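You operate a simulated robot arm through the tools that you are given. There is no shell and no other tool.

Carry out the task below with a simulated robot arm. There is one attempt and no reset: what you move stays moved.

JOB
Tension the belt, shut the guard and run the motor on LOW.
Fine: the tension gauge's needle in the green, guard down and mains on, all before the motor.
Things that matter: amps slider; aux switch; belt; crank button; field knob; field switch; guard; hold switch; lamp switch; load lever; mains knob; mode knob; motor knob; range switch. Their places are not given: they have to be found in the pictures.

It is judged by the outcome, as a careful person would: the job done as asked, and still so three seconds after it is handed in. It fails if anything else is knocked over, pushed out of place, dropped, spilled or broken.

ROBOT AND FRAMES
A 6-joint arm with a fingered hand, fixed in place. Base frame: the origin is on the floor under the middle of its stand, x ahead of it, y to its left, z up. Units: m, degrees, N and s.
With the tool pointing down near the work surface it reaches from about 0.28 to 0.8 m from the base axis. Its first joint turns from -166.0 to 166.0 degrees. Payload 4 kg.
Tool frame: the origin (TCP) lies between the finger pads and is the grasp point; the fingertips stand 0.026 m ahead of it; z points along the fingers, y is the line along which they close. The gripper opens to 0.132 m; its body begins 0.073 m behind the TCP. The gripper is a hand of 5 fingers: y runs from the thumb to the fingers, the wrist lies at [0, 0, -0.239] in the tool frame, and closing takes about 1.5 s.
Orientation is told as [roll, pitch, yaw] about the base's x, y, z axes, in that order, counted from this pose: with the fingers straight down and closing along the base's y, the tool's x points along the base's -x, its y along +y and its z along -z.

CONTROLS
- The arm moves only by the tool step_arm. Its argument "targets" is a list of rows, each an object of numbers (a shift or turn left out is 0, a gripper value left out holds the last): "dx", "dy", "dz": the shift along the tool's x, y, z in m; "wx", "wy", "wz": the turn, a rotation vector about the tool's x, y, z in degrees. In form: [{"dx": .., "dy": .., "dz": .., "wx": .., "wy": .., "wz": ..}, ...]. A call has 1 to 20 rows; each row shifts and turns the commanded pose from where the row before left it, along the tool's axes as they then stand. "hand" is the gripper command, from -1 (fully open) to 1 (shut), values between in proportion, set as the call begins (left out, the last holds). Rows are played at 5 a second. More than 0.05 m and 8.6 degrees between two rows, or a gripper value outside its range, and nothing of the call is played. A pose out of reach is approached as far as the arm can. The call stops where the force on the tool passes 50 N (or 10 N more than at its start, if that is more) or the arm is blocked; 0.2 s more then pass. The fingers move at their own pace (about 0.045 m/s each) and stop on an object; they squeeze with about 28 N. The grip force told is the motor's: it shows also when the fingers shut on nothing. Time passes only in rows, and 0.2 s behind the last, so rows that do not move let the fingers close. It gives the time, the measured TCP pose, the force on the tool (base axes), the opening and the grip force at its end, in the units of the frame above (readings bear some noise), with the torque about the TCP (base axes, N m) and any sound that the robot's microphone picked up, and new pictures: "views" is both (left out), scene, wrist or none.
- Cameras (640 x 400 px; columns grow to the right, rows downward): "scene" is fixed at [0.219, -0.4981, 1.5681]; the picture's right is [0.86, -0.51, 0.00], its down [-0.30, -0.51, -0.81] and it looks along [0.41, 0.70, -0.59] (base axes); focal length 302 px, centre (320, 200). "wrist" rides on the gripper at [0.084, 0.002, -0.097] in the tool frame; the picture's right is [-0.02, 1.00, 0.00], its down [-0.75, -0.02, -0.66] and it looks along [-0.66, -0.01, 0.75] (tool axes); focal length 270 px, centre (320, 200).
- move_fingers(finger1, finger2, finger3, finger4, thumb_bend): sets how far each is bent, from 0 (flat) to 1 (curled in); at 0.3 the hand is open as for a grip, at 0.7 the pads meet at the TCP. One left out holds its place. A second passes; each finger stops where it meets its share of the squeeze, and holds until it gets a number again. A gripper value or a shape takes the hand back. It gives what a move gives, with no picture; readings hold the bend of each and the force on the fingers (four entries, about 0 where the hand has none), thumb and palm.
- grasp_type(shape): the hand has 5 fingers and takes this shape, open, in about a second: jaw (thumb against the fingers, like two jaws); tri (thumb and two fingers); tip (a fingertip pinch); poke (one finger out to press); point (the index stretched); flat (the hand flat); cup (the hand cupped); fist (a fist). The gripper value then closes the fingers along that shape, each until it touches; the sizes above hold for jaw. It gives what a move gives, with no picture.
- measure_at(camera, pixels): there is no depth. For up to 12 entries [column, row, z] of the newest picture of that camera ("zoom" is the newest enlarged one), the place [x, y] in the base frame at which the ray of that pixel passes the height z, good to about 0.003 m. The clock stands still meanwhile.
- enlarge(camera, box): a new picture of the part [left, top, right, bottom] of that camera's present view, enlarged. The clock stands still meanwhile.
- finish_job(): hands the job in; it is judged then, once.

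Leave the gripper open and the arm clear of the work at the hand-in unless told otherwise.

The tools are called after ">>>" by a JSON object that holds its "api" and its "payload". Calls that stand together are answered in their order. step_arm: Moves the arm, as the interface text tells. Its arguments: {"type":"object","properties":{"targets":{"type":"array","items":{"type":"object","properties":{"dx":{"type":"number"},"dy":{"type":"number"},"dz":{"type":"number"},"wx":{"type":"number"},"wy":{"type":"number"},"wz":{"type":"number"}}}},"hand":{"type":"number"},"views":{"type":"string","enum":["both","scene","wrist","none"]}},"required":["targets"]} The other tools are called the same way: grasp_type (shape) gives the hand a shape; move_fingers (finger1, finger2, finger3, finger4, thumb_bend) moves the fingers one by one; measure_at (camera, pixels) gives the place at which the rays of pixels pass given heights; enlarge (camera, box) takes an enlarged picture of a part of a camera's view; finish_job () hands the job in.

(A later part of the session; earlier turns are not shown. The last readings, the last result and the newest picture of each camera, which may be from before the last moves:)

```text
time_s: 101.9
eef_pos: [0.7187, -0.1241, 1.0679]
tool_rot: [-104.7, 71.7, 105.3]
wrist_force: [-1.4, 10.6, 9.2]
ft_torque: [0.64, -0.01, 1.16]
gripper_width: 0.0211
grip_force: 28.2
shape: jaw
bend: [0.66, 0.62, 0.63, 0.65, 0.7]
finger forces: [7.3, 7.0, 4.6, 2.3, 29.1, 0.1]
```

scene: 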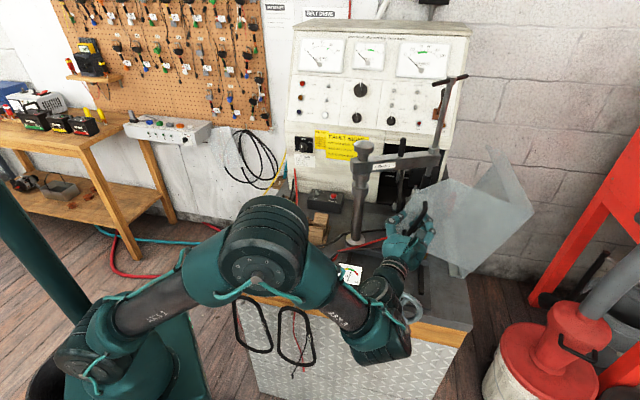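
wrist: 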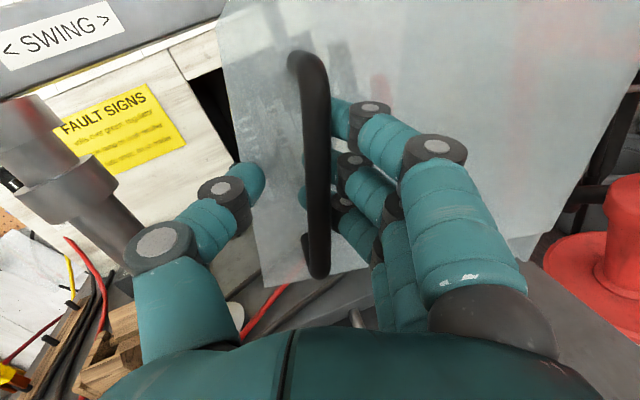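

At 40° all is fine. Two more steps of 5°, then smaller ones until it seats.

>>> {"api": "step_arm", "payload": {"targets": [{"dx": -0.0193, "dy": -0.0108, "dz": -0.0059, "wx": 0.79, "wy": 1.2, "wz": -4.79}, {"dx": -0.0193, "dy": -0.0108, "dz": -0.0059, "wx": 0.79, "wy": 1.2, "wz": -4.79}], "views": "both"}}

```text
time_s: 102.5
eef_pos: [0.7078, -0.1089, 1.0529]
tool_rot: [-123.4, 77.7, 86.9]
wrist_force: [-28.5, -7.6, 8.8]
ft_torque: [1.01, 0.01, 2.03]
gripper_width: 0.0216
grip_force: 27.6
shape: jaw
bend: [0.67, 0.63, 0.65, 0.67, 0.7]
finger forces: [6.5, 5.8, 3.0, 0.7, 67.2, 0.1]
out of reach, approached as far as the arm can: row 2
stopped in row 2: the force on the tool passed its limit at 67 N (the readings are from after the stop); the commanded pose is now the measured one
```

scene: 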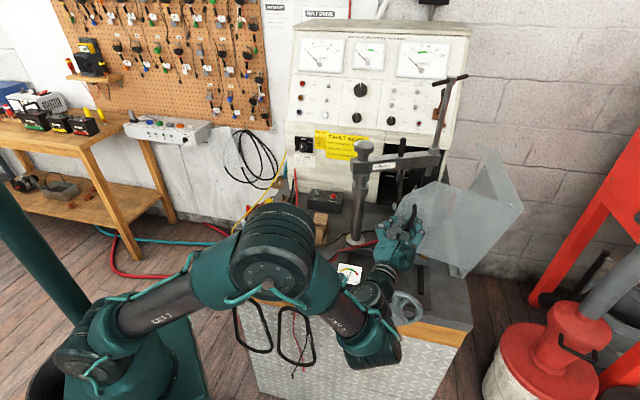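
wrist: 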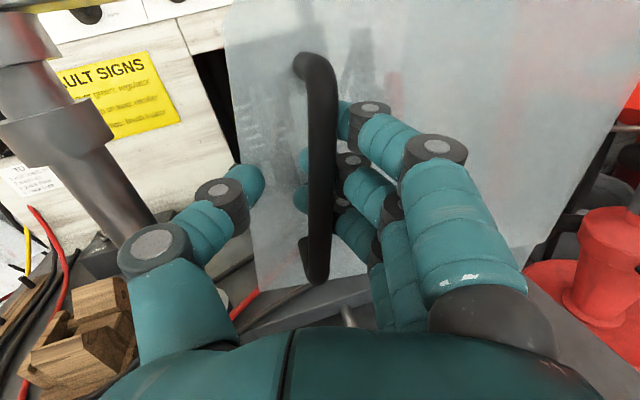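

The arm ran out of reach pitching upward, and the thumb pressed hard on the panel (67 N peak). The guard is at about 45°. I'll ease back a few mm, lower the hand's pitch while following the arc another 4°, and check the force.

>>> {"api": "step_arm", "payload": {"targets": [{"dz": -0.004, "wy": -2}, {"dx": -0.0149, "dy": -0.0093, "dz": -0.006, "wy": -3, "wz": -3.5}], "views": "wrist"}}

```text
time_s: 103.1
eef_pos: [0.6954, -0.1011, 1.036]
tool_rot: [-102.8, 83.4, 107.9]
wrist_force: [9.6, 24.1, 5.6]
ft_torque: [0.91, -0.07, 0.77]
gripper_width: 0.0216
grip_force: 27.3
shape: jaw
bend: [0.68, 0.63, 0.62, 0.64, 0.7]
finger forces: [4.1, 6.3, 8.4, 6.0, 27.8, 0.0]
```

wrist: 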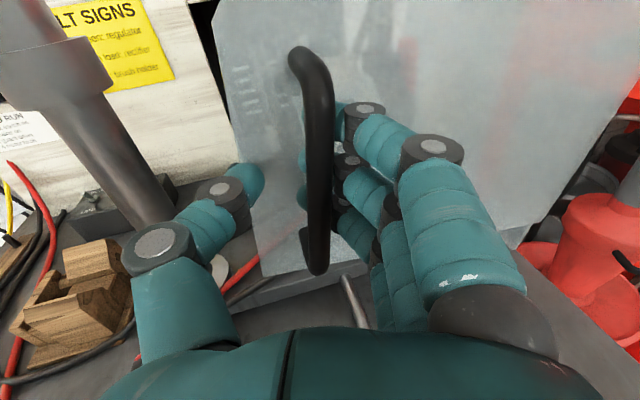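

The force is moderate and θ≈50°. I'll take another 4° along the arc.

>>> {"api": "step_arm", "payload": {"targets": [{"dx": -0.0156, "dy": -0.0092, "dz": -0.004, "wy": -1, "wz": -3.5}], "views": "both"}}

```text
time_s: 103.5
eef_pos: [0.6879, -0.0938, 1.0216]
tool_rot: [-99.8, 87.1, 110.8]
wrist_force: [11.0, 31.9, 7.4]
ft_torque: [0.78, -0.13, 0.73]
gripper_width: 0.0224
grip_force: 27.8
shape: jaw
bend: [0.69, 0.63, 0.62, 0.63, 0.7]
finger forces: [3.5, 6.5, 7.7, 7.1, 27.3, 0.0]
```

scene: 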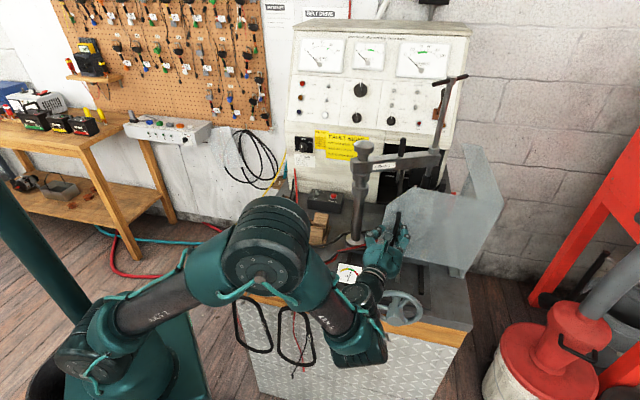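
wrist: 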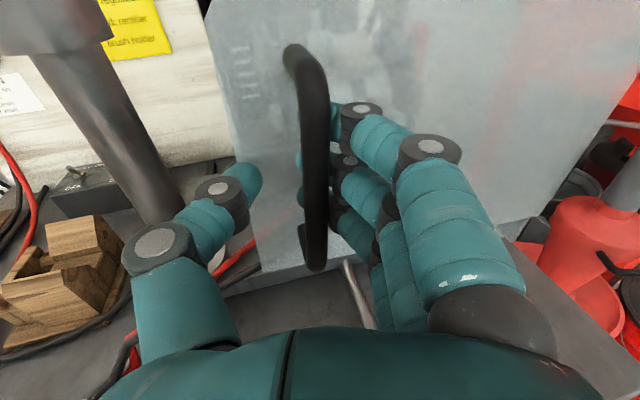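

The guard is at about 54°. I'll enlarge to see how far its lower edge is from the bench.

>>> {"api": "enlarge", "payload": {"camera": "scene", "box": [370, 130, 520, 300]}}

>>> {"api": "enlarge", "payload": {"camera": "wrist", "box": [180, 150, 540, 350]}}

```text
2.35 times, centred on (445, 215) of scene
```

zoom: 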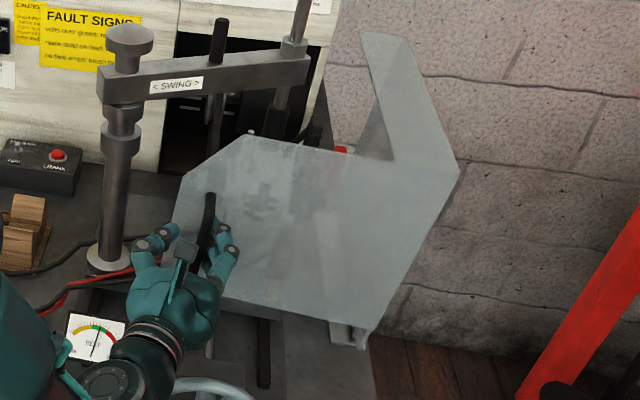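

```text
1.78 times, centred on (360, 250) of wrist
```

zoom: 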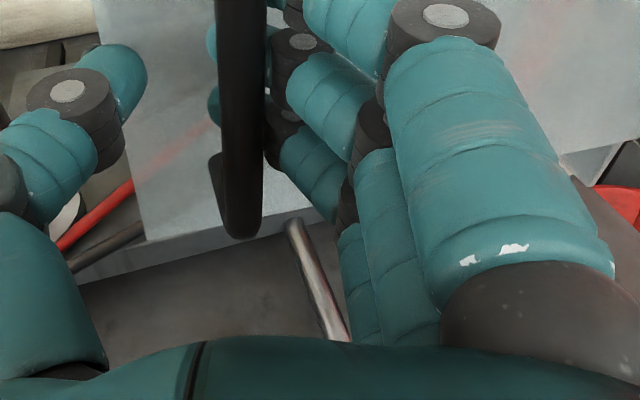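

A few degrees remain. I'll go on with a 3° step, easing 4 mm forward to relieve the pull.

>>> {"api": "step_arm", "payload": {"targets": [{"dx": -0.0116, "dy": -0.0068, "dz": 0.002, "wz": -3}], "views": "none"}}

>>> {"api": "enlarge", "payload": {"camera": "scene", "box": [370, 130, 520, 300]}}

```text
time_s: 103.9
eef_pos: [0.6834, -0.0896, 1.0116]
tool_rot: [-176.6, 89.3, 34.0]
wrist_force: [-22.6, 11.7, 12.9]
ft_torque: [0.85, 0.11, 2.06]
gripper_width: 0.0233
grip_force: 27.6
shape: jaw
bend: [0.69, 0.63, 0.63, 0.63, 0.7]
finger forces: [2.4, 4.7, 5.2, 4.3, 47.1, 0.0]
```

```text
2.35 times, centred on (445, 215) of scene
```

zoom: 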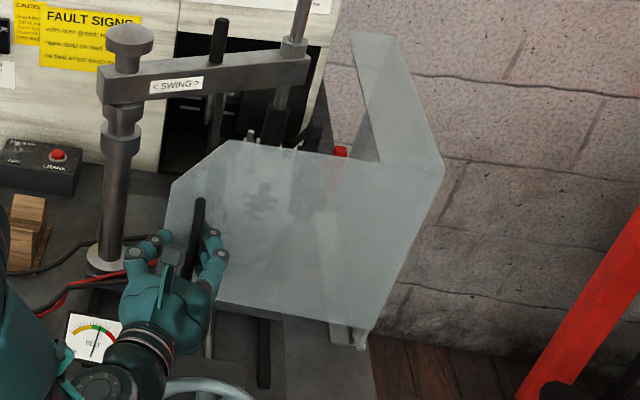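

The panel's right edge now looks vertical, so it's nearly shut. I'll do one more small 2° step and watch for it seating.

>>> {"api": "step_arm", "payload": {"targets": [{"dx": -0.0076, "dy": -0.0046, "dz": -0.003, "wz": -2}], "views": "wrist"}}

>>> {"api": "enlarge", "payload": {"camera": "scene", "box": [370, 130, 520, 300]}}

```text
time_s: 104.3
eef_pos: [0.6801, -0.0859, 1.0052]
tool_rot: [111.2, 87.7, -38.3]
wrist_force: [-1.5, 16.7, 22.9]
ft_torque: [0.97, 0.03, 1.17]
gripper_width: 0.0226
grip_force: 28.2
shape: jaw
bend: [0.69, 0.63, 0.63, 0.63, 0.7]
finger forces: [3.8, 5.8, 6.3, 5.5, 34.9, 0.0]
```

wrist: 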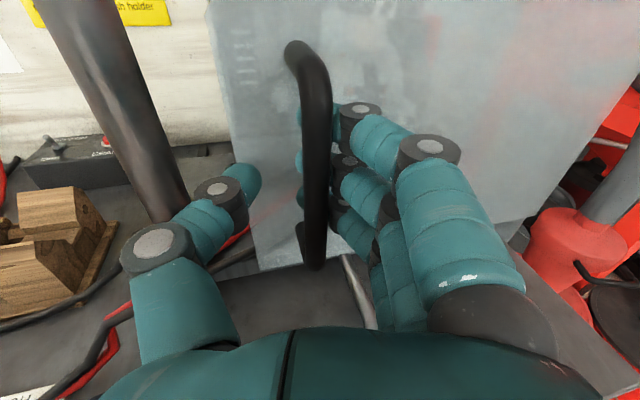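

```text
2.35 times, centred on (445, 215) of scene
```

zoom: 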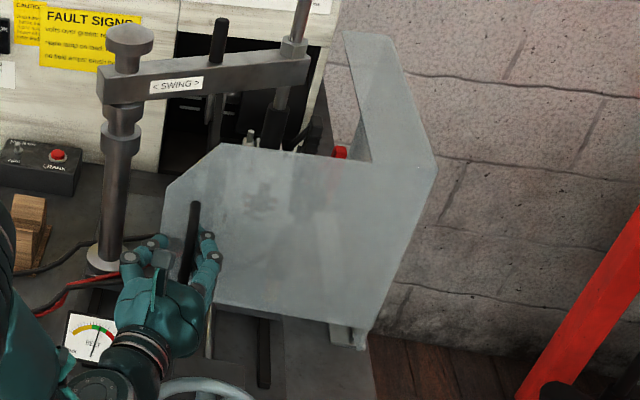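

The panel keeps following. Another 2° to find the stop.

>>> {"api": "step_arm", "payload": {"targets": [{"dx": -0.0077, "dy": -0.0044, "dz": -0.001, "wz": -2}], "views": "none"}}

>>> {"api": "enlarge", "payload": {"camera": "scene", "box": [370, 130, 520, 300]}}

```text
time_s: 104.7
eef_pos: [0.6757, -0.0835, 0.9993]
tool_rot: [103.3, 85.7, -46.1]
wrist_force: [18.0, 11.8, 36.1]
ft_torque: [0.59, -0.06, 0.76]
gripper_width: 0.0194
grip_force: 27.9
shape: jaw
bend: [0.66, 0.61, 0.62, 0.63, 0.7]
finger forces: [8.4, 9.5, 8.3, 12.0, 22.5, 0.0]
```

```text
2.35 times, centred on (445, 215) of scene
```

zoom: 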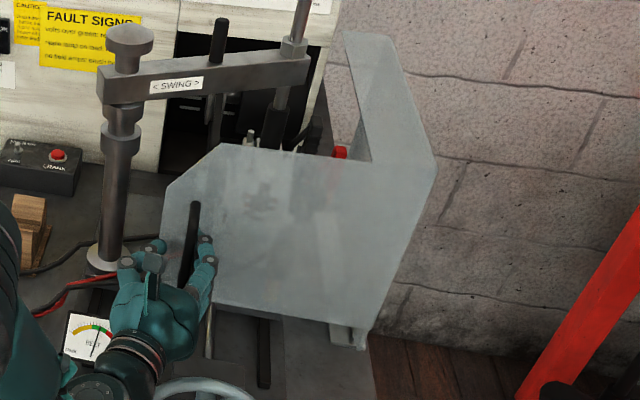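

The guard's outline no longer moved and the upward force rose to 36 N, so it's on its stop and shut. I'll ease off, open the fingers and back away.

>>> {"api": "step_arm", "payload": {"targets": [{"dx": 0.006, "dy": 0.003}, {}, {}, {}, {}, {}], "hand": -0.3, "views": "wrist"}}

```text
time_s: 106.1
eef_pos: [0.6784, -0.0861, 1.0016]
tool_rot: [97.7, 86.0, -51.7]
wrist_force: [0.5, -0.1, 1.0]
ft_torque: [-0.02, 0.01, -0.03]
gripper_width: 0.0855
grip_force: 0.0
shape: jaw
bend: [0.7, 0.7, 0.7, 0.7, 0.67]
finger forces: [0.0, 0.0, 0.1, 0.0, 0.0, 0.1]
```

wrist: 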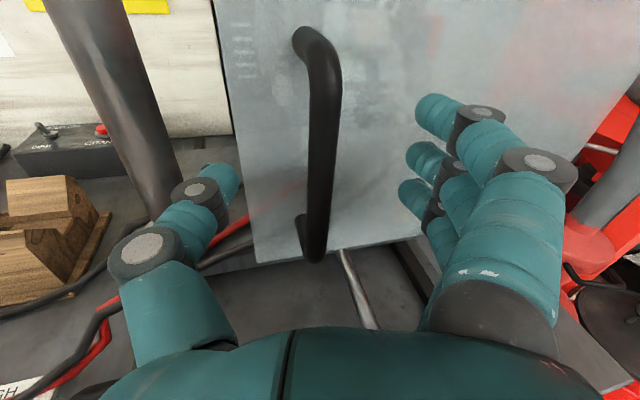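

The fingers are free of the bar. I'll back off 0.1 m and check the guard and the gauge.

>>> {"api": "step_arm", "payload": {"targets": [{"dz": -0.02}, {"dz": -0.025}, {"dz": -0.03}, {"dz": -0.03}], "views": "both"}}

>>> {"api": "enlarge", "payload": {"camera": "scene", "box": [325, 130, 525, 310]}}

>>> {"api": "enlarge", "payload": {"camera": "scene", "box": [335, 258, 365, 288]}}

```text
time_s: 107.1
eef_pos: [0.6254, -0.137, 1.0227]
tool_rot: [74.0, 85.9, -75.8]
wrist_force: [-0.2, 0.4, 0.1]
ft_torque: [0.01, -0.01, 0.01]
gripper_width: 0.0857
grip_force: 0.2
shape: jaw
bend: [0.7, 0.7, 0.7, 0.7, 0.67]
finger forces: [0.0, 0.0, 0.1, 0.1, 0.0, 0.1]
out of reach, approached as far as the arm can: row 2, 3, 4
```

scene: 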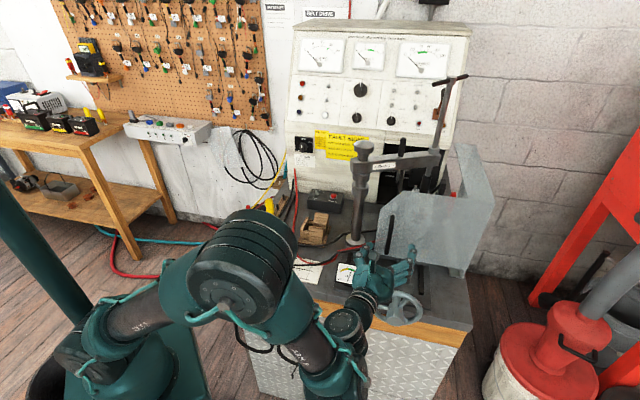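
wrist: 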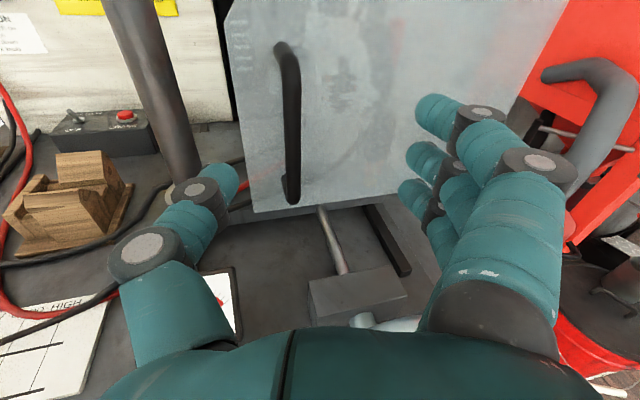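

```text
2.22 times, centred on (425, 220) of scene
```

zoom: 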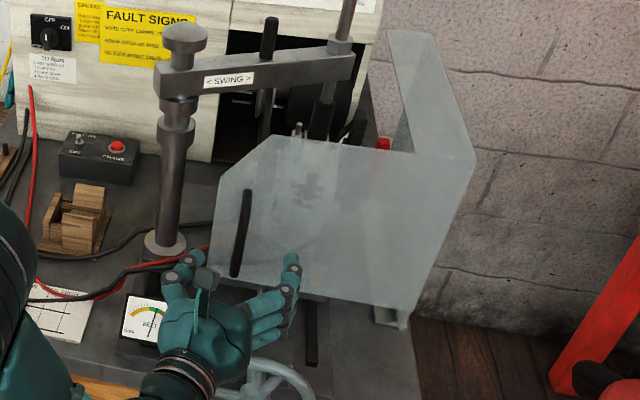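

```text
13.33 times, centred on (350, 273) of scene
```

zoom: 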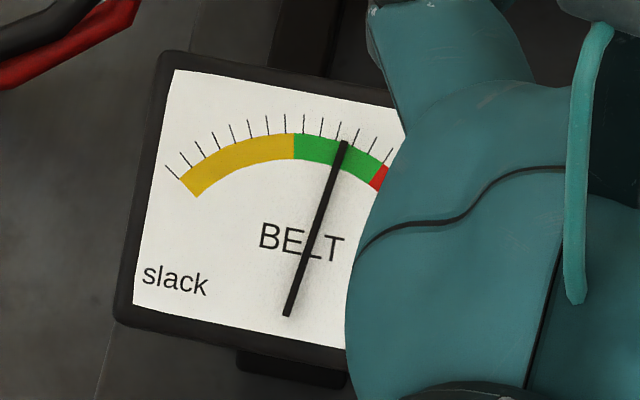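

The guard stays down and the needle is still mid-green. Next is the mains knob at scene (303,147), which I estimate near (0.67,0.38,1.09). I'll rise first, then travel left above the bench clutter.

>>> {"api": "step_arm", "payload": {"targets": [{"dx": 0.04}, {"dx": 0.04}, {"dx": 0.04}, {"dx": 0.04}, {"dx": 0.04}, {"dx": 0.04}, {"dx": 0.03}], "hand": -1, "views": "both"}}

```text
time_s: 108.7
eef_pos: [0.6148, -0.1212, 1.2936]
tool_rot: [97.7, 86.0, -51.8]
wrist_force: [-0.1, 0.4, -0.5]
ft_torque: [0.0, -0.01, 0.01]
gripper_width: 0.1318
grip_force: 0.0
shape: jaw
bend: [0.3, 0.3, 0.3, 0.3, 0.3]
finger forces: [0.0, 0.1, 0.1, 0.0, 0.0, 0.0]
```

scene: 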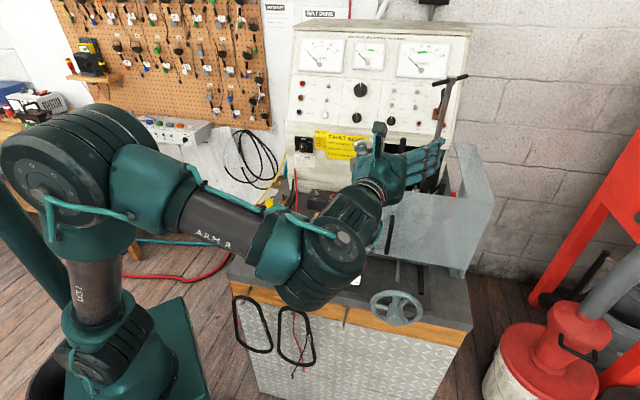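
wrist: 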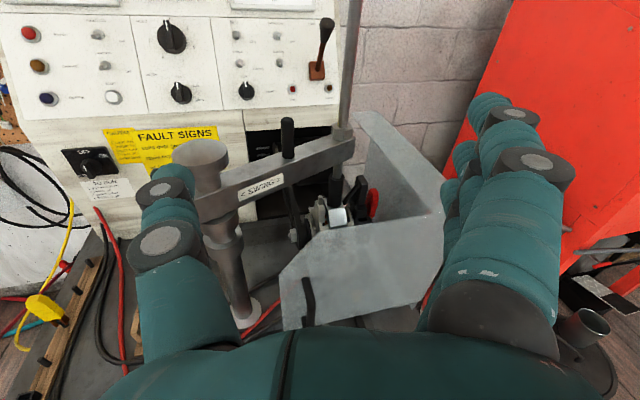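

A clear view of the panel: mains knob at wrist (97,163), motor knob at (181,92). I'll triangulate both with the scene camera.

>>> {"api": "enlarge", "payload": {"camera": "wrist", "box": [50, 0, 290, 200]}}

>>> {"api": "measure_at", "payload": {"camera": "wrist", "pixels": [[97, 163, 1.04], [97, 163, 1.08], [97, 163, 1.12], [181, 92, 1.16], [181, 92, 1.2], [181, 92, 1.24]]}}

>>> {"api": "measure_at", "payload": {"camera": "scene", "pixels": [[303.4, 146.9, 1.04], [303.4, 146.9, 1.08], [303.4, 146.9, 1.12], [356.7, 117.7, 1.16], [356.7, 117.7, 1.2], [356.7, 117.7, 1.24]]}}

```text
2.00 times, centred on (170, 100) of wrist
```

zoom: 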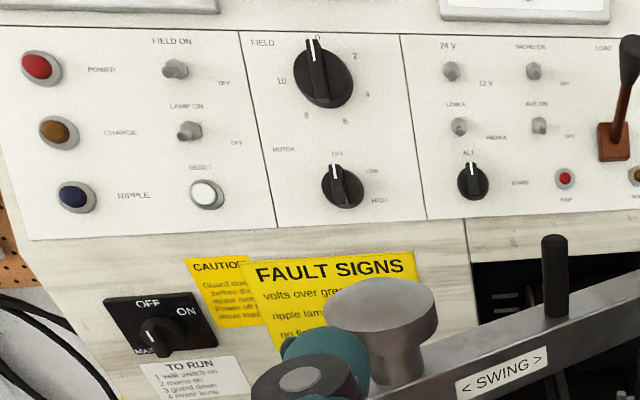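

```text
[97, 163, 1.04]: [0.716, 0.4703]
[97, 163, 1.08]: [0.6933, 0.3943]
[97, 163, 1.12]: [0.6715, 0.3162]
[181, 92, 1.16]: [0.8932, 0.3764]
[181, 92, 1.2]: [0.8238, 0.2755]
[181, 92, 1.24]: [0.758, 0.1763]
```

```text
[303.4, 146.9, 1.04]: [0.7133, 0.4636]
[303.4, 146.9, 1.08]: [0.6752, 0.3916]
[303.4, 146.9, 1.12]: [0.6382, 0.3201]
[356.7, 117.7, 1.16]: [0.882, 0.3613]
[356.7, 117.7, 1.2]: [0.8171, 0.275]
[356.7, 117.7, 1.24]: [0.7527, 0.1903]
```

The motor knob is near (0.81,0.265,1.205). The mains fix is less sharp, around (0.68,0.39,1.08), so I'll travel left in two legs, keeping clear of the post top (z≈1.235), and re-measure from closer.

>>> {"api": "step_arm", "payload": {"targets": [{"dx": 0.0097, "dy": -0.0291, "dz": -0.0158}, {"dx": 0.0097, "dy": -0.0291, "dz": -0.0158}, {"dx": 0.0097, "dy": -0.0291, "dz": -0.0158}, {"dx": 0.0097, "dy": -0.0291, "dz": -0.0158}, {"dx": -0.013, "dy": -0.0322, "dz": 0.0183}, {"dx": -0.013, "dy": -0.0322, "dz": 0.0183}, {"dx": -0.013, "dy": -0.0322, "dz": 0.0183}, {"dx": -0.013, "dy": -0.0322, "dz": 0.0183}], "views": "both"}}

```text
time_s: 110.5
eef_pos: [0.5005, 0.0932, 1.2617]
tool_rot: [97.9, 85.9, -51.7]
wrist_force: [-0.3, 0.2, -0.3]
ft_torque: [0.03, 0.03, -0.04]
gripper_width: 0.1319
grip_force: 0.1
shape: jaw
bend: [0.3, 0.3, 0.3, 0.3, 0.3]
finger forces: [0.1, 0.0, 0.0, 0.0, 0.1, 0.0]
```

scene: 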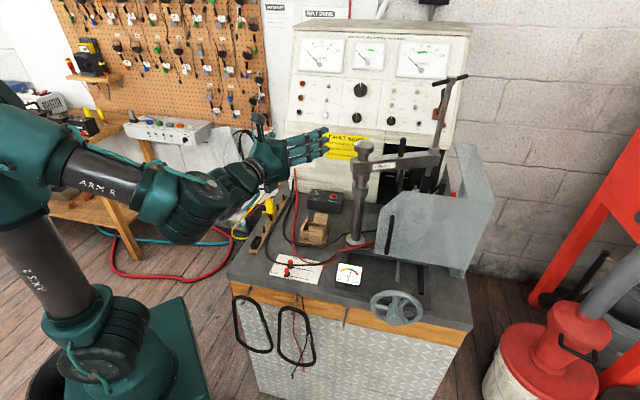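
wrist: 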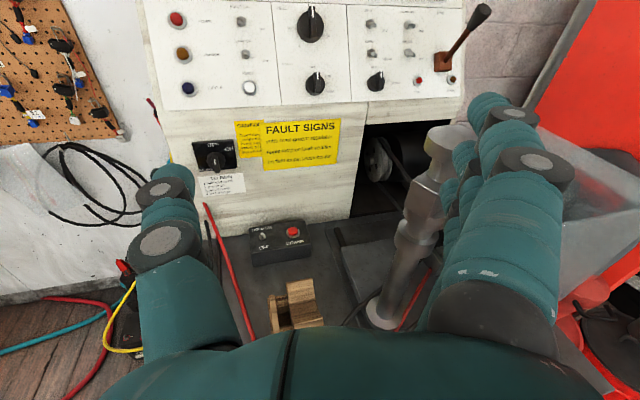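

Now mains is at wrist (214,156) and motor at (315,83), from a different angle. I'll triangulate again.

>>> {"api": "enlarge", "payload": {"camera": "wrist", "box": [150, 40, 350, 200]}}

>>> {"api": "measure_at", "payload": {"camera": "wrist", "pixels": [[214, 157, 1.04], [214, 157, 1.08], [214, 157, 1.12], [315, 83, 1.16], [315, 83, 1.2], [315, 83, 1.24]]}}

>>> {"api": "enlarge", "payload": {"camera": "scene", "box": [285, 125, 365, 175]}}

```text
2.50 times, centred on (250, 120) of wrist
```

zoom: 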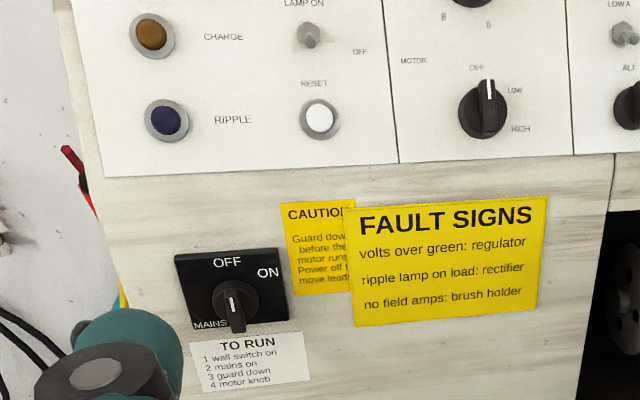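

```text
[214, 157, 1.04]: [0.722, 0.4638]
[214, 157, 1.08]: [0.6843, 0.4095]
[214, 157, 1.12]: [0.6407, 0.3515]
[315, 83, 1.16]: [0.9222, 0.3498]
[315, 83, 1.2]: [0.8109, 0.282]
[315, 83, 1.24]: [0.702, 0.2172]
```

```text
8.00 times, centred on (325, 150) of scene
```

zoom: 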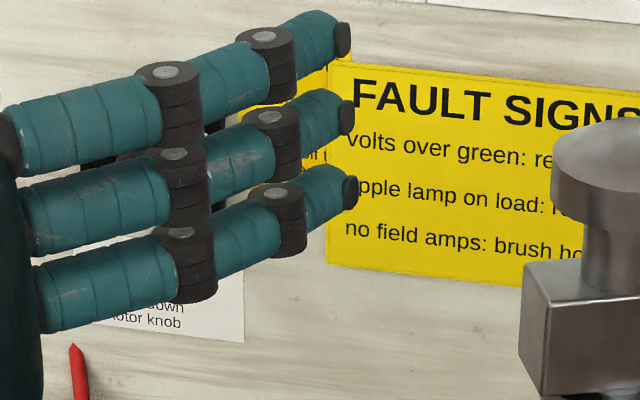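

Both fixes put the mains knob around z≈1.06–1.08. I'll move to about 0.15 m in front of it, at (0.57,0.28,1.12), and turn to face the panel squarely.

>>> {"api": "step_arm", "payload": {"targets": [{"dx": -0.0269, "dy": -0.0271, "dz": 0.0307}, {"dx": -0.0269, "dy": -0.0271, "dz": 0.0307}, {"dx": -0.0269, "dy": -0.0271, "dz": 0.0307}, {"dx": -0.0269, "dy": -0.0271, "dz": 0.0307}, {"dx": -0.0269, "dy": -0.0271, "dz": 0.0307}, {"wx": 7.2}, {"wx": 7.2}], "views": "both"}}

```text
time_s: 112.1
eef_pos: [0.5692, 0.2807, 1.121]
tool_rot: [83.7, 85.9, -51.2]
wrist_force: [1.1, 0.6, 0.0]
ft_torque: [-0.01, -0.03, 0.04]
gripper_width: 0.1321
grip_force: 0.1
shape: jaw
bend: [0.3, 0.3, 0.3, 0.3, 0.3]
finger forces: [0.0, 0.0, 0.0, 0.1, 0.0, 0.1]
```

scene: 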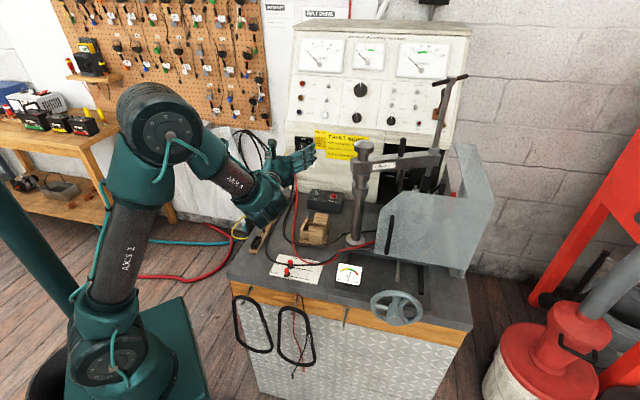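
wrist: 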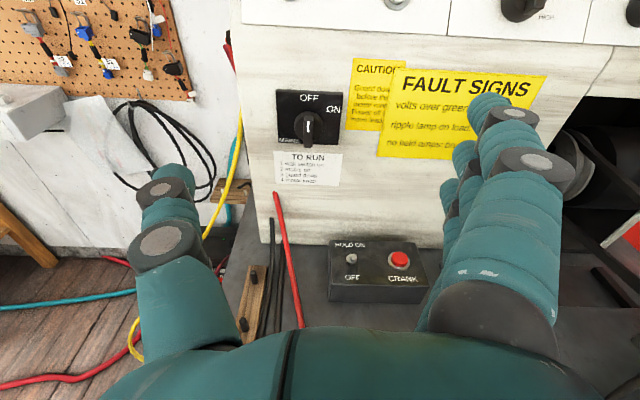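

The two wrist views intersect cleanly at (0.690,0.414,1.067), and the scene ray agrees. I'll enlarge the mains knob to see its shape.

>>> {"api": "enlarge", "payload": {"camera": "wrist", "box": [265, 80, 355, 160]}}

```text
5.00 times, centred on (310, 120) of wrist
```

zoom: 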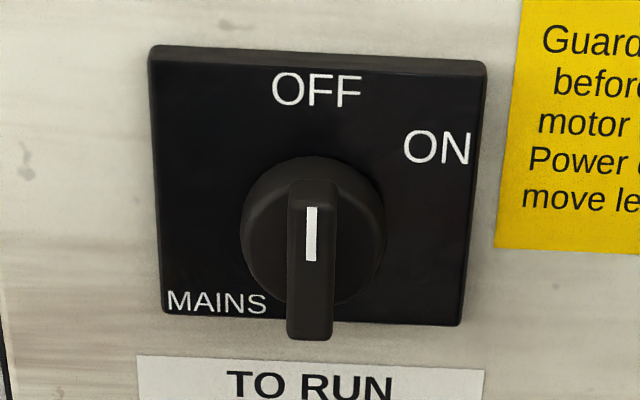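

The knob has a vertical raised bar about 10 mm wide and 33 mm long. I'll try the fingertip pinch shape here in free space to see how the other fingers stand.

>>> {"api": "grasp_type", "payload": {"shape": "tip"}}

>>> {"api": "step_arm", "payload": {"targets": [{}, {}, {}], "hand": 0.2, "views": "both"}}

```text
time_s: 113.0
eef_pos: [0.5691, 0.2792, 1.1205]
tool_rot: [83.3, 86.0, -51.8]
wrist_force: [-0.2, 0.1, 0.5]
ft_torque: [-0.01, 0.03, 0.01]
gripper_width: 0.1316
grip_force: 0.1
shape: tip
bend: [0.0, 0.3, 0.3, 0.0, 0.3]
finger forces: [0.0, 0.0, 0.0, 0.0, 0.0, 0.1]
```

```text
time_s: 113.8
eef_pos: [0.5688, 0.2793, 1.1212]
tool_rot: [83.2, 86.0, -51.8]
wrist_force: [-0.5, 0.8, 0.5]
ft_torque: [-0.01, 0.02, -0.02]
gripper_width: 0.0625
grip_force: 0.0
shape: tip
bend: [0.0, 0.73, 0.73, 0.0, 0.7]
finger forces: [0.1, 0.0, 0.1, 0.1, 0.0, 0.1]
```

scene: 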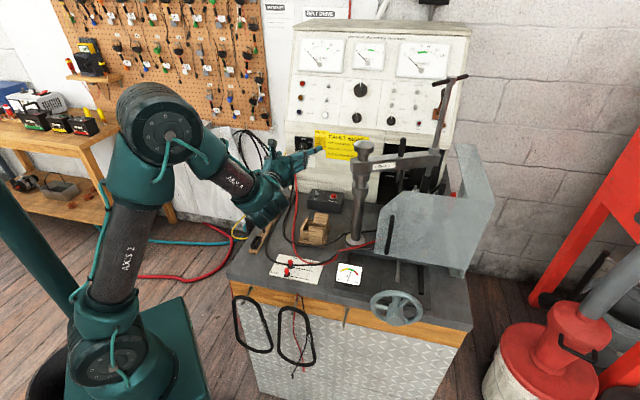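
wrist: 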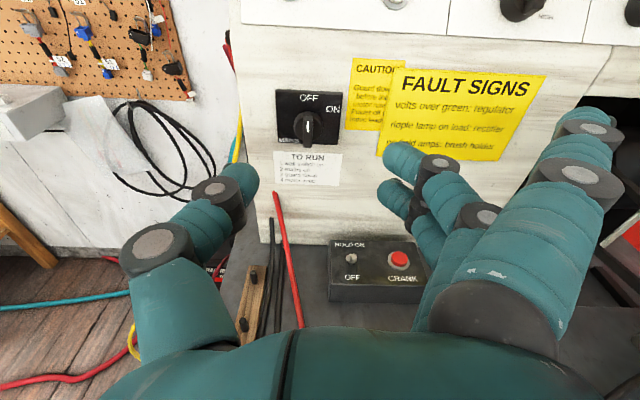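

Tip leaves two fingers straight, which would touch the panel, so the jaw shape is safer here. I'll return to jaw, partly closed, and move to 80 mm in front of the knob, level with it.

>>> {"api": "grasp_type", "payload": {"shape": "jaw"}}

>>> {"api": "step_arm", "payload": {"targets": [{"dx": -0.0263, "dy": -0.0067, "dz": 0.04, "wz": 2}, {"dx": -0.0263, "dy": -0.0067, "dz": 0.04, "wz": 2}, {}, {}], "hand": -0.4, "views": "both"}}

```text
time_s: 114.7
eef_pos: [0.57, 0.2798, 1.121]
tool_rot: [83.4, 86.0, -51.8]
wrist_force: [-0.3, 0.4, 0.1]
ft_torque: [-0.02, 0.04, 0.01]
gripper_width: 0.1318
grip_force: 0.2
shape: jaw
bend: [0.3, 0.3, 0.3, 0.3, 0.3]
finger forces: [0.1, 0.0, 0.1, 0.0, 0.0, 0.0]
```

```text
time_s: 115.7
eef_pos: [0.6189, 0.3444, 1.0674]
tool_rot: [-0.9, 89.6, -136.1]
wrist_force: [0.0, 0.3, 0.4]
ft_torque: [-0.01, -0.02, 0.01]
gripper_width: 0.0928
grip_force: 0.0
shape: jaw
bend: [0.67, 0.67, 0.67, 0.67, 0.63]
finger forces: [0.0, 0.1, 0.0, 0.1, 0.0, 0.0]
```

scene: 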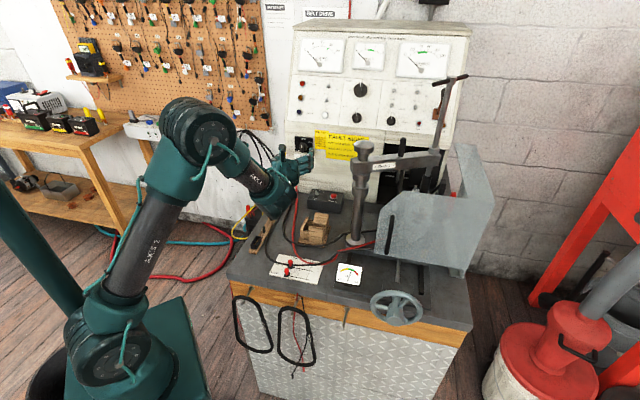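
wrist: 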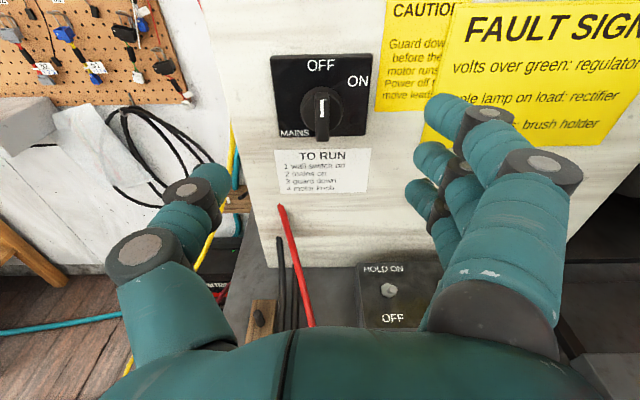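

The knob is centred ahead (bar around (321,118)). I'll advance 50 mm and check.

>>> {"api": "step_arm", "payload": {"targets": [{"dz": 0.025}, {"dz": 0.025}], "views": "wrist"}}

```text
time_s: 116.3
eef_pos: [0.6532, 0.379, 1.0682]
tool_rot: [-4.5, 89.5, -139.7]
wrist_force: [0.6, 0.2, 0.9]
ft_torque: [0.04, -0.03, 0.0]
gripper_width: 0.0926
grip_force: 0.0
shape: jaw
bend: [0.67, 0.67, 0.67, 0.67, 0.63]
finger forces: [0.0, 0.0, 0.0, 0.0, 0.1, 0.0]
```

wrist: 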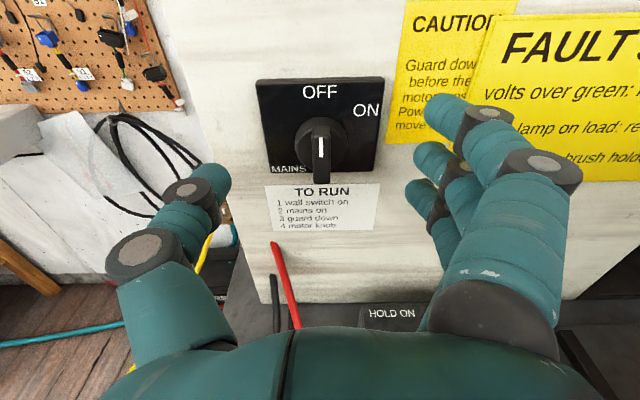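

Well aligned: bar centre at (321,155). I'll advance 27 mm more and close the fingers on the bar.

>>> {"api": "step_arm", "payload": {"targets": [{"dz": 0.014}, {"dz": 0.013}], "views": "wrist"}}

```text
time_s: 116.9
eef_pos: [0.6729, 0.3985, 1.067]
tool_rot: [4.1, 89.4, -131.1]
wrist_force: [-0.6, -0.7, 0.0]
ft_torque: [0.02, 0.03, -0.01]
gripper_width: 0.0925
grip_force: 0.2
shape: jaw
bend: [0.67, 0.67, 0.67, 0.67, 0.63]
finger forces: [0.0, 0.1, 0.1, 0.1, 0.0, 0.0]
```

wrist: 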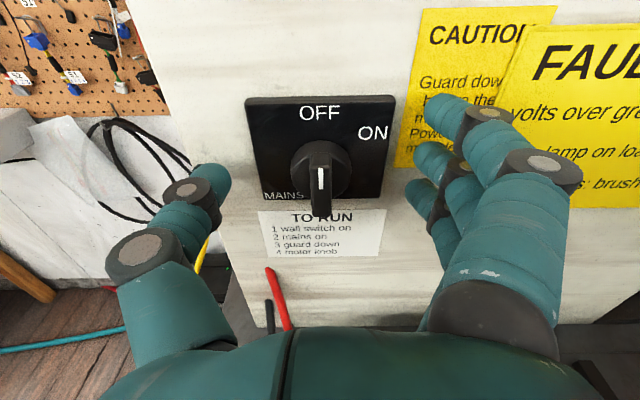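

The bar front is about 12 mm ahead of the grasp point, so the fingertips overlap it. I'll advance 4 mm more and close.

>>> {"api": "step_arm", "payload": {"targets": [{"dz": 0.004}, {}, {}, {}, {}, {}, {}], "hand": 1, "views": "wrist"}}

```text
time_s: 118.5
eef_pos: [0.6758, 0.4017, 1.0672]
tool_rot: [-6.7, 89.5, -141.9]
wrist_force: [-9.1, -5.7, 0.1]
ft_torque: [0.2, 0.16, 0.18]
gripper_width: 0.0511
grip_force: 27.9
shape: jaw
bend: [0.73, 0.73, 0.73, 0.67, 0.7]
finger forces: [6.5, 6.4, 6.4, 0.1, 20.6, 0.0]
```

wrist: 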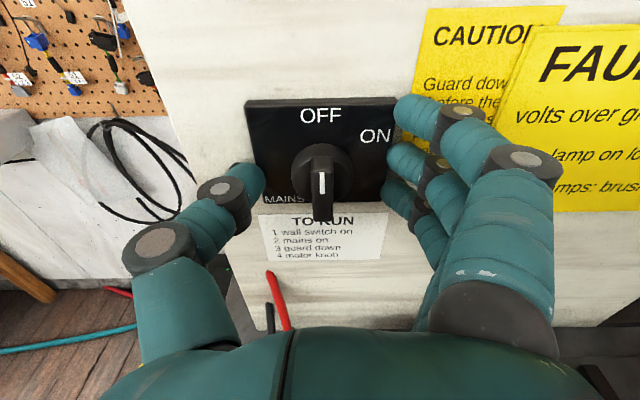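

The fingertips closed on the edges of the raised mains plate instead of the bar. I'll open, retreat 20 mm, narrow the opening to about 33 mm, and come in again in front of the plate.

>>> {"api": "step_arm", "payload": {"targets": [{}, {}, {}], "hand": -0.4, "views": "none"}}

>>> {"api": "step_arm", "payload": {"targets": [{"dz": -0.01}, {"dz": -0.012}], "views": "none"}}

>>> {"api": "step_arm", "payload": {"targets": [{}, {}, {}, {}], "hand": 0.45, "views": "wrist"}}

```text
time_s: 119.3
eef_pos: [0.6758, 0.4013, 1.0674]
tool_rot: [2.1, 89.5, -133.1]
wrist_force: [-1.3, 1.4, 0.1]
ft_torque: [0.0, 0.02, -0.02]
gripper_width: 0.0916
grip_force: 0.1
shape: jaw
bend: [0.68, 0.68, 0.68, 0.68, 0.63]
finger forces: [0.0, 0.0, 0.0, 0.0, 0.1, 0.0]
```

```text
time_s: 119.9
eef_pos: [0.6612, 0.3855, 1.0672]
tool_rot: [0.2, 89.5, -135.0]
wrist_force: [0.4, 0.3, 0.1]
ft_torque: [-0.02, 0.01, 0.0]
gripper_width: 0.0919
grip_force: 0.0
shape: jaw
bend: [0.68, 0.68, 0.68, 0.68, 0.63]
finger forces: [0.0, 0.1, 0.1, 0.1, 0.0, 0.0]
```

```text
time_s: 120.9
eef_pos: [0.6608, 0.3854, 1.0666]
tool_rot: [0.4, 89.5, -134.7]
wrist_force: [-0.1, 0.0, -0.1]
ft_torque: [0.0, 0.04, 0.0]
gripper_width: 0.0366
grip_force: 0.0
shape: jaw
bend: [0.73, 0.73, 0.73, 0.73, 0.7]
finger forces: [0.0, 0.0, 0.0, 0.0, 0.0, 0.1]
```

wrist: 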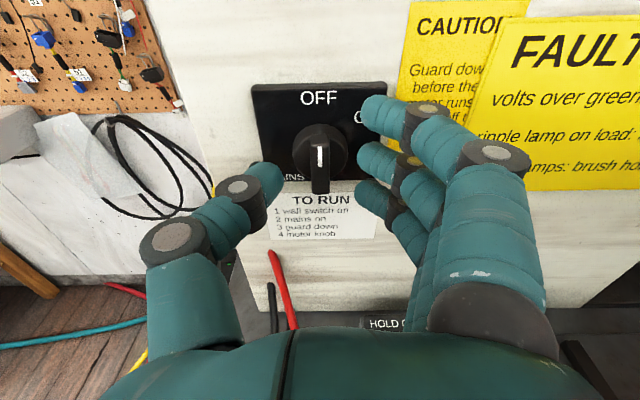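

Now thumb (272,180) and fingers (365,110–190) straddle the bar at column 320, in front of the plate. I'll advance 17 mm and close.

>>> {"api": "step_arm", "payload": {"targets": [{"dz": 0.009}, {"dz": 0.008}], "views": "none"}}

>>> {"api": "step_arm", "payload": {"targets": [{}, {}, {}, {}], "hand": 1, "views": "wrist"}}

```text
time_s: 121.5
eef_pos: [0.672, 0.3973, 1.0679]
tool_rot: [-0.7, 89.6, -135.9]
wrist_force: [-20.2, -20.3, 0.6]
ft_torque: [0.26, -0.19, 0.08]
gripper_width: 0.0388
grip_force: 0.1
shape: jaw
bend: [0.74, 0.74, 0.74, 0.73, 0.7]
finger forces: [6.1, 5.1, 4.0, 0.0, 14.6, 0.0]
```

```text
time_s: 122.5
eef_pos: [0.6711, 0.3992, 1.066]
tool_rot: [-4.5, 89.5, -139.5]
wrist_force: [-22.4, -10.4, 0.0]
ft_torque: [0.11, -0.13, -0.15]
gripper_width: 0.0225
grip_force: 28.3
shape: jaw
bend: [0.75, 0.75, 0.75, 0.67, 0.72]
finger forces: [0.0, 18.0, 7.2, 0.0, 28.0, 0.0]
```

wrist: 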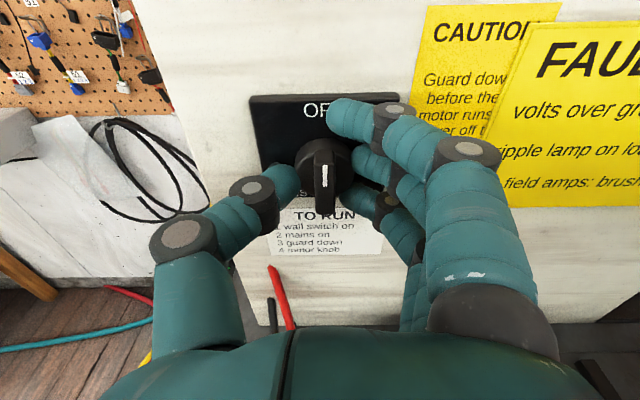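

The fingers and thumb hold the knob's disc (28 N), pressing a little on the plate. I'll ease back 3 mm and roll 30° clockwise.

>>> {"api": "step_arm", "payload": {"targets": [{"dz": -0.003}, {"wz": 6}, {"wz": 6}, {"wz": 6}, {"wz": 6}, {"wz": 6}], "views": "wrist"}}

```text
time_s: 123.9
eef_pos: [0.67, 0.3955, 1.066]
tool_rot: [-89.2, 59.9, 135.6]
wrist_force: [-10.7, 19.5, 6.1]
ft_torque: [0.02, -0.15, 0.39]
gripper_width: 0.0199
grip_force: 27.9
shape: jaw
bend: [0.75, 0.73, 0.74, 0.67, 0.7]
finger forces: [0.1, 4.4, 2.6, 0.0, 27.6, 0.0]
```

wrist: 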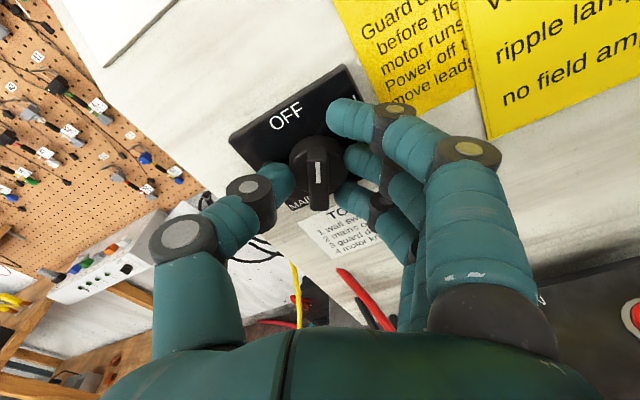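

The knob turns with the hand. I'll roll 24° more and look at the pointer against "ON".

>>> {"api": "step_arm", "payload": {"targets": [{"wz": 6}, {"wz": 6}, {"wz": 6}, {"wz": 6}], "views": "both"}}

>>> {"api": "enlarge", "payload": {"camera": "wrist", "box": [230, 40, 400, 240]}}

>>> {"api": "enlarge", "payload": {"camera": "scene", "box": [280, 70, 400, 170]}}

```text
time_s: 124.9
eef_pos: [0.6702, 0.3965, 1.0676]
tool_rot: [-89.7, 35.9, 135.2]
wrist_force: [-14.9, 19.2, 10.6]
ft_torque: [0.09, -0.18, 0.39]
gripper_width: 0.0206
grip_force: 28.5
shape: jaw
bend: [0.75, 0.74, 0.74, 0.67, 0.7]
finger forces: [0.0, 3.2, 4.5, 0.1, 29.9, 0.1]
```

scene: 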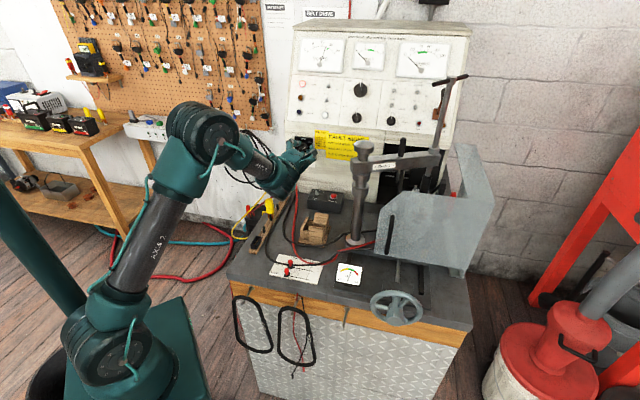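
wrist: 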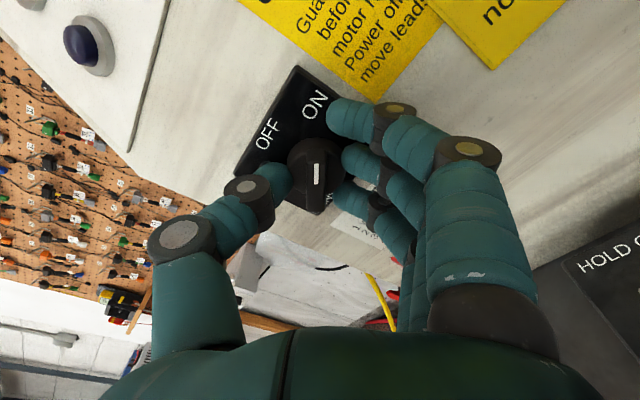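

```text
2.00 times, centred on (315, 140) of wrist
```

zoom: 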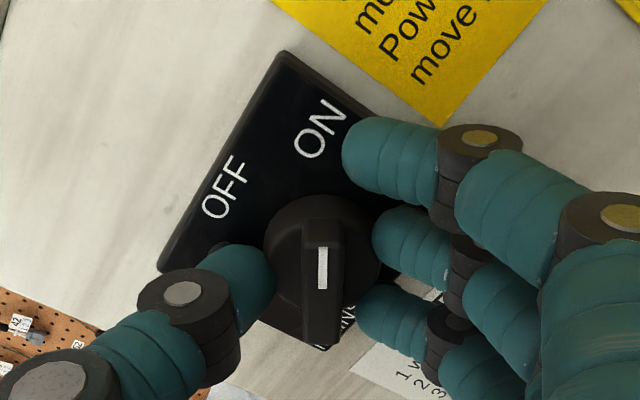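

```text
4.00 times, centred on (340, 120) of scene
```

zoom: 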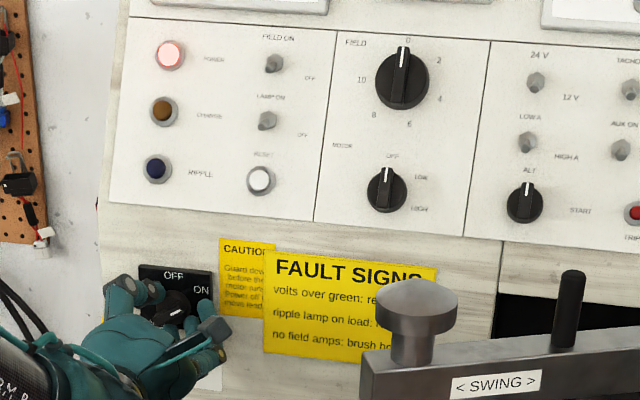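

The POWER lamp is lit and the pointer faces "ON". I'll release the knob and check that it stays there.

>>> {"api": "step_arm", "payload": {"targets": [{"wz": 3}, {}], "views": "none"}}

>>> {"api": "step_arm", "payload": {"targets": [{}, {}, {}], "hand": 0.2, "views": "none"}}

>>> {"api": "step_arm", "payload": {"targets": [{"dz": -0.015}, {"dz": -0.02}, {"dz": -0.025}], "views": "both"}}

>>> {"api": "enlarge", "payload": {"camera": "wrist", "box": [230, 20, 400, 200]}}

```text
time_s: 125.5
eef_pos: [0.67, 0.3958, 1.0673]
tool_rot: [-89.5, 32.9, 135.2]
wrist_force: [-14.1, 18.0, 12.7]
ft_torque: [0.11, -0.2, 0.37]
gripper_width: 0.0207
grip_force: 28.3
shape: jaw
bend: [0.75, 0.74, 0.74, 0.67, 0.7]
finger forces: [0.1, 3.3, 4.6, 0.0, 29.5, 0.1]
```

```text
time_s: 126.3
eef_pos: [0.671, 0.3936, 1.0657]
tool_rot: [-89.5, 33.0, 135.1]
wrist_force: [0.5, -0.1, 0.3]
ft_torque: [0.01, 0.0, 0.01]
gripper_width: 0.052
grip_force: 0.0
shape: jaw
bend: [0.73, 0.73, 0.73, 0.73, 0.7]
finger forces: [0.0, 0.0, 0.0, 0.0, 0.0, 0.1]
```

```text
time_s: 127.1
eef_pos: [0.6293, 0.3529, 1.067]
tool_rot: [-89.4, 33.0, 135.2]
wrist_force: [-0.3, 1.0, 0.4]
ft_torque: [0.01, -0.01, 0.03]
gripper_width: 0.0523
grip_force: 0.1
shape: jaw
bend: [0.73, 0.73, 0.73, 0.73, 0.7]
finger forces: [0.1, 0.0, 0.0, 0.0, 0.0, 0.0]
```

scene: 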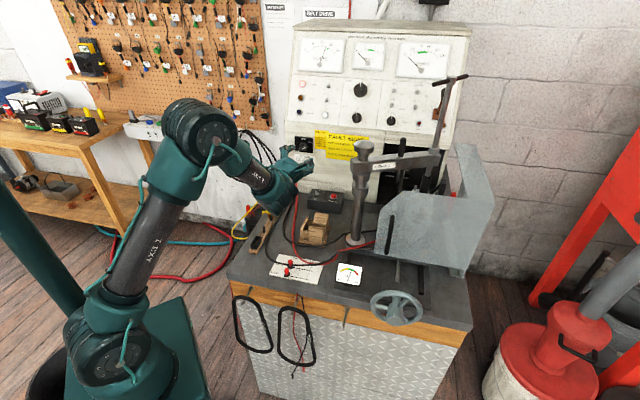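
wrist: 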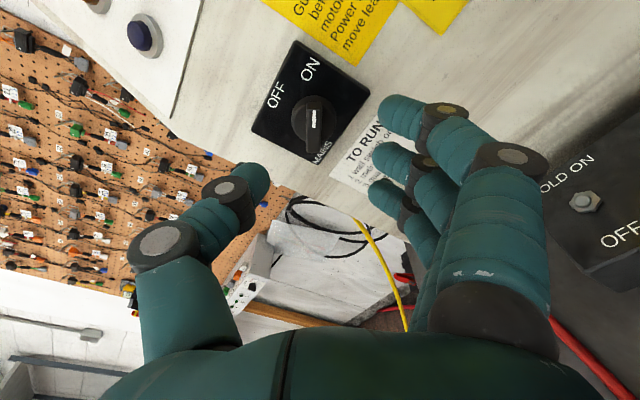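

```text
2.22 times, centred on (315, 110) of wrist
```

zoom: 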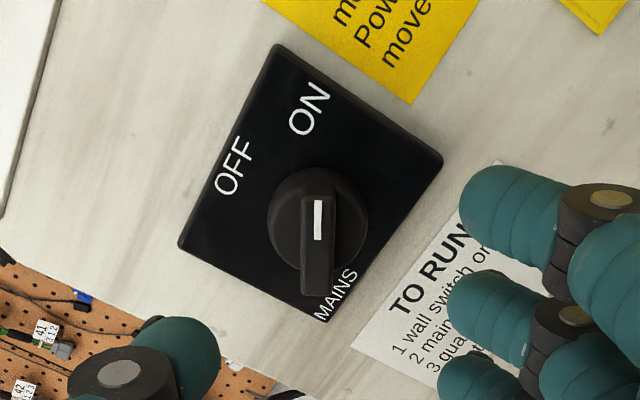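

Mains is ON and holds. Before the motor, I'll prepare the approach to the motor knob, which three views place at (0.834,0.293,1.190). The post top (0.679,0.055, z≈1.226) is near, so I'll back off and roll the hand so its narrow side faces the post (thumb below, fingers above).

>>> {"api": "step_arm", "payload": {"targets": [{"dz": -0.03}, {"dz": -0.03}, {"dz": -0.02}, {"wz": -8.2}, {"wz": -8.2}, {"wz": -8.2}, {"wz": -8.2}, {"wz": -8.2}, {"wz": -8.2}, {"wz": -8.2}, {"wz": -8.2}, {"wz": -8.2}], "hand": -0.2, "views": "none"}}

>>> {"api": "step_arm", "payload": {"targets": [{"wz": -8.2}, {"wz": -8.2}, {"wz": -8.2}, {"wz": -8.2}, {"wz": -8.2}, {"wz": -8.2}, {"wz": -8.2}, {"wz": -8.2}, {"wz": -8}], "views": "both"}}

```text
time_s: 129.7
eef_pos: [0.5715, 0.2973, 1.0665]
tool_rot: [88.4, 73.1, -46.7]
wrist_force: [0.4, -0.3, 0.0]
ft_torque: [-0.02, 0.03, -0.01]
gripper_width: 0.0787
grip_force: 0.1
shape: jaw
bend: [0.71, 0.71, 0.71, 0.71, 0.69]
finger forces: [0.1, 0.1, 0.0, 0.0, 0.0, 0.0]
```

```text
time_s: 131.7
eef_pos: [0.5721, 0.2958, 1.0675]
tool_rot: [89.5, -0.5, -45.0]
wrist_force: [0.5, 0.3, 0.4]
ft_torque: [0.0, 0.03, -0.02]
gripper_width: 0.0782
grip_force: 0.2
shape: jaw
bend: [0.71, 0.71, 0.71, 0.71, 0.69]
finger forces: [0.0, 0.0, 0.0, 0.0, 0.0, 0.0]
```

scene: 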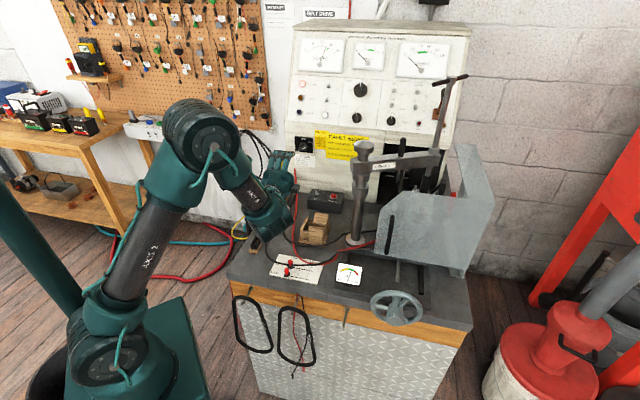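
wrist: 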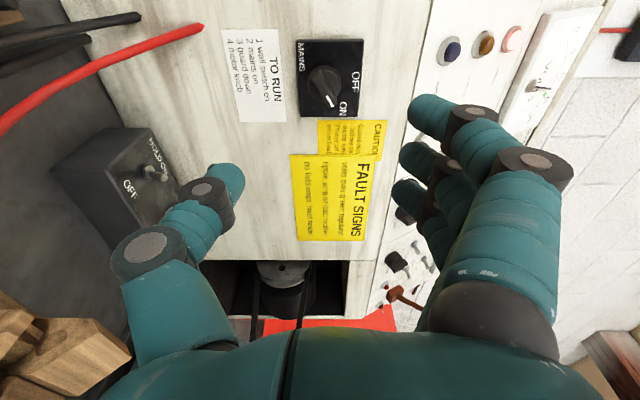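

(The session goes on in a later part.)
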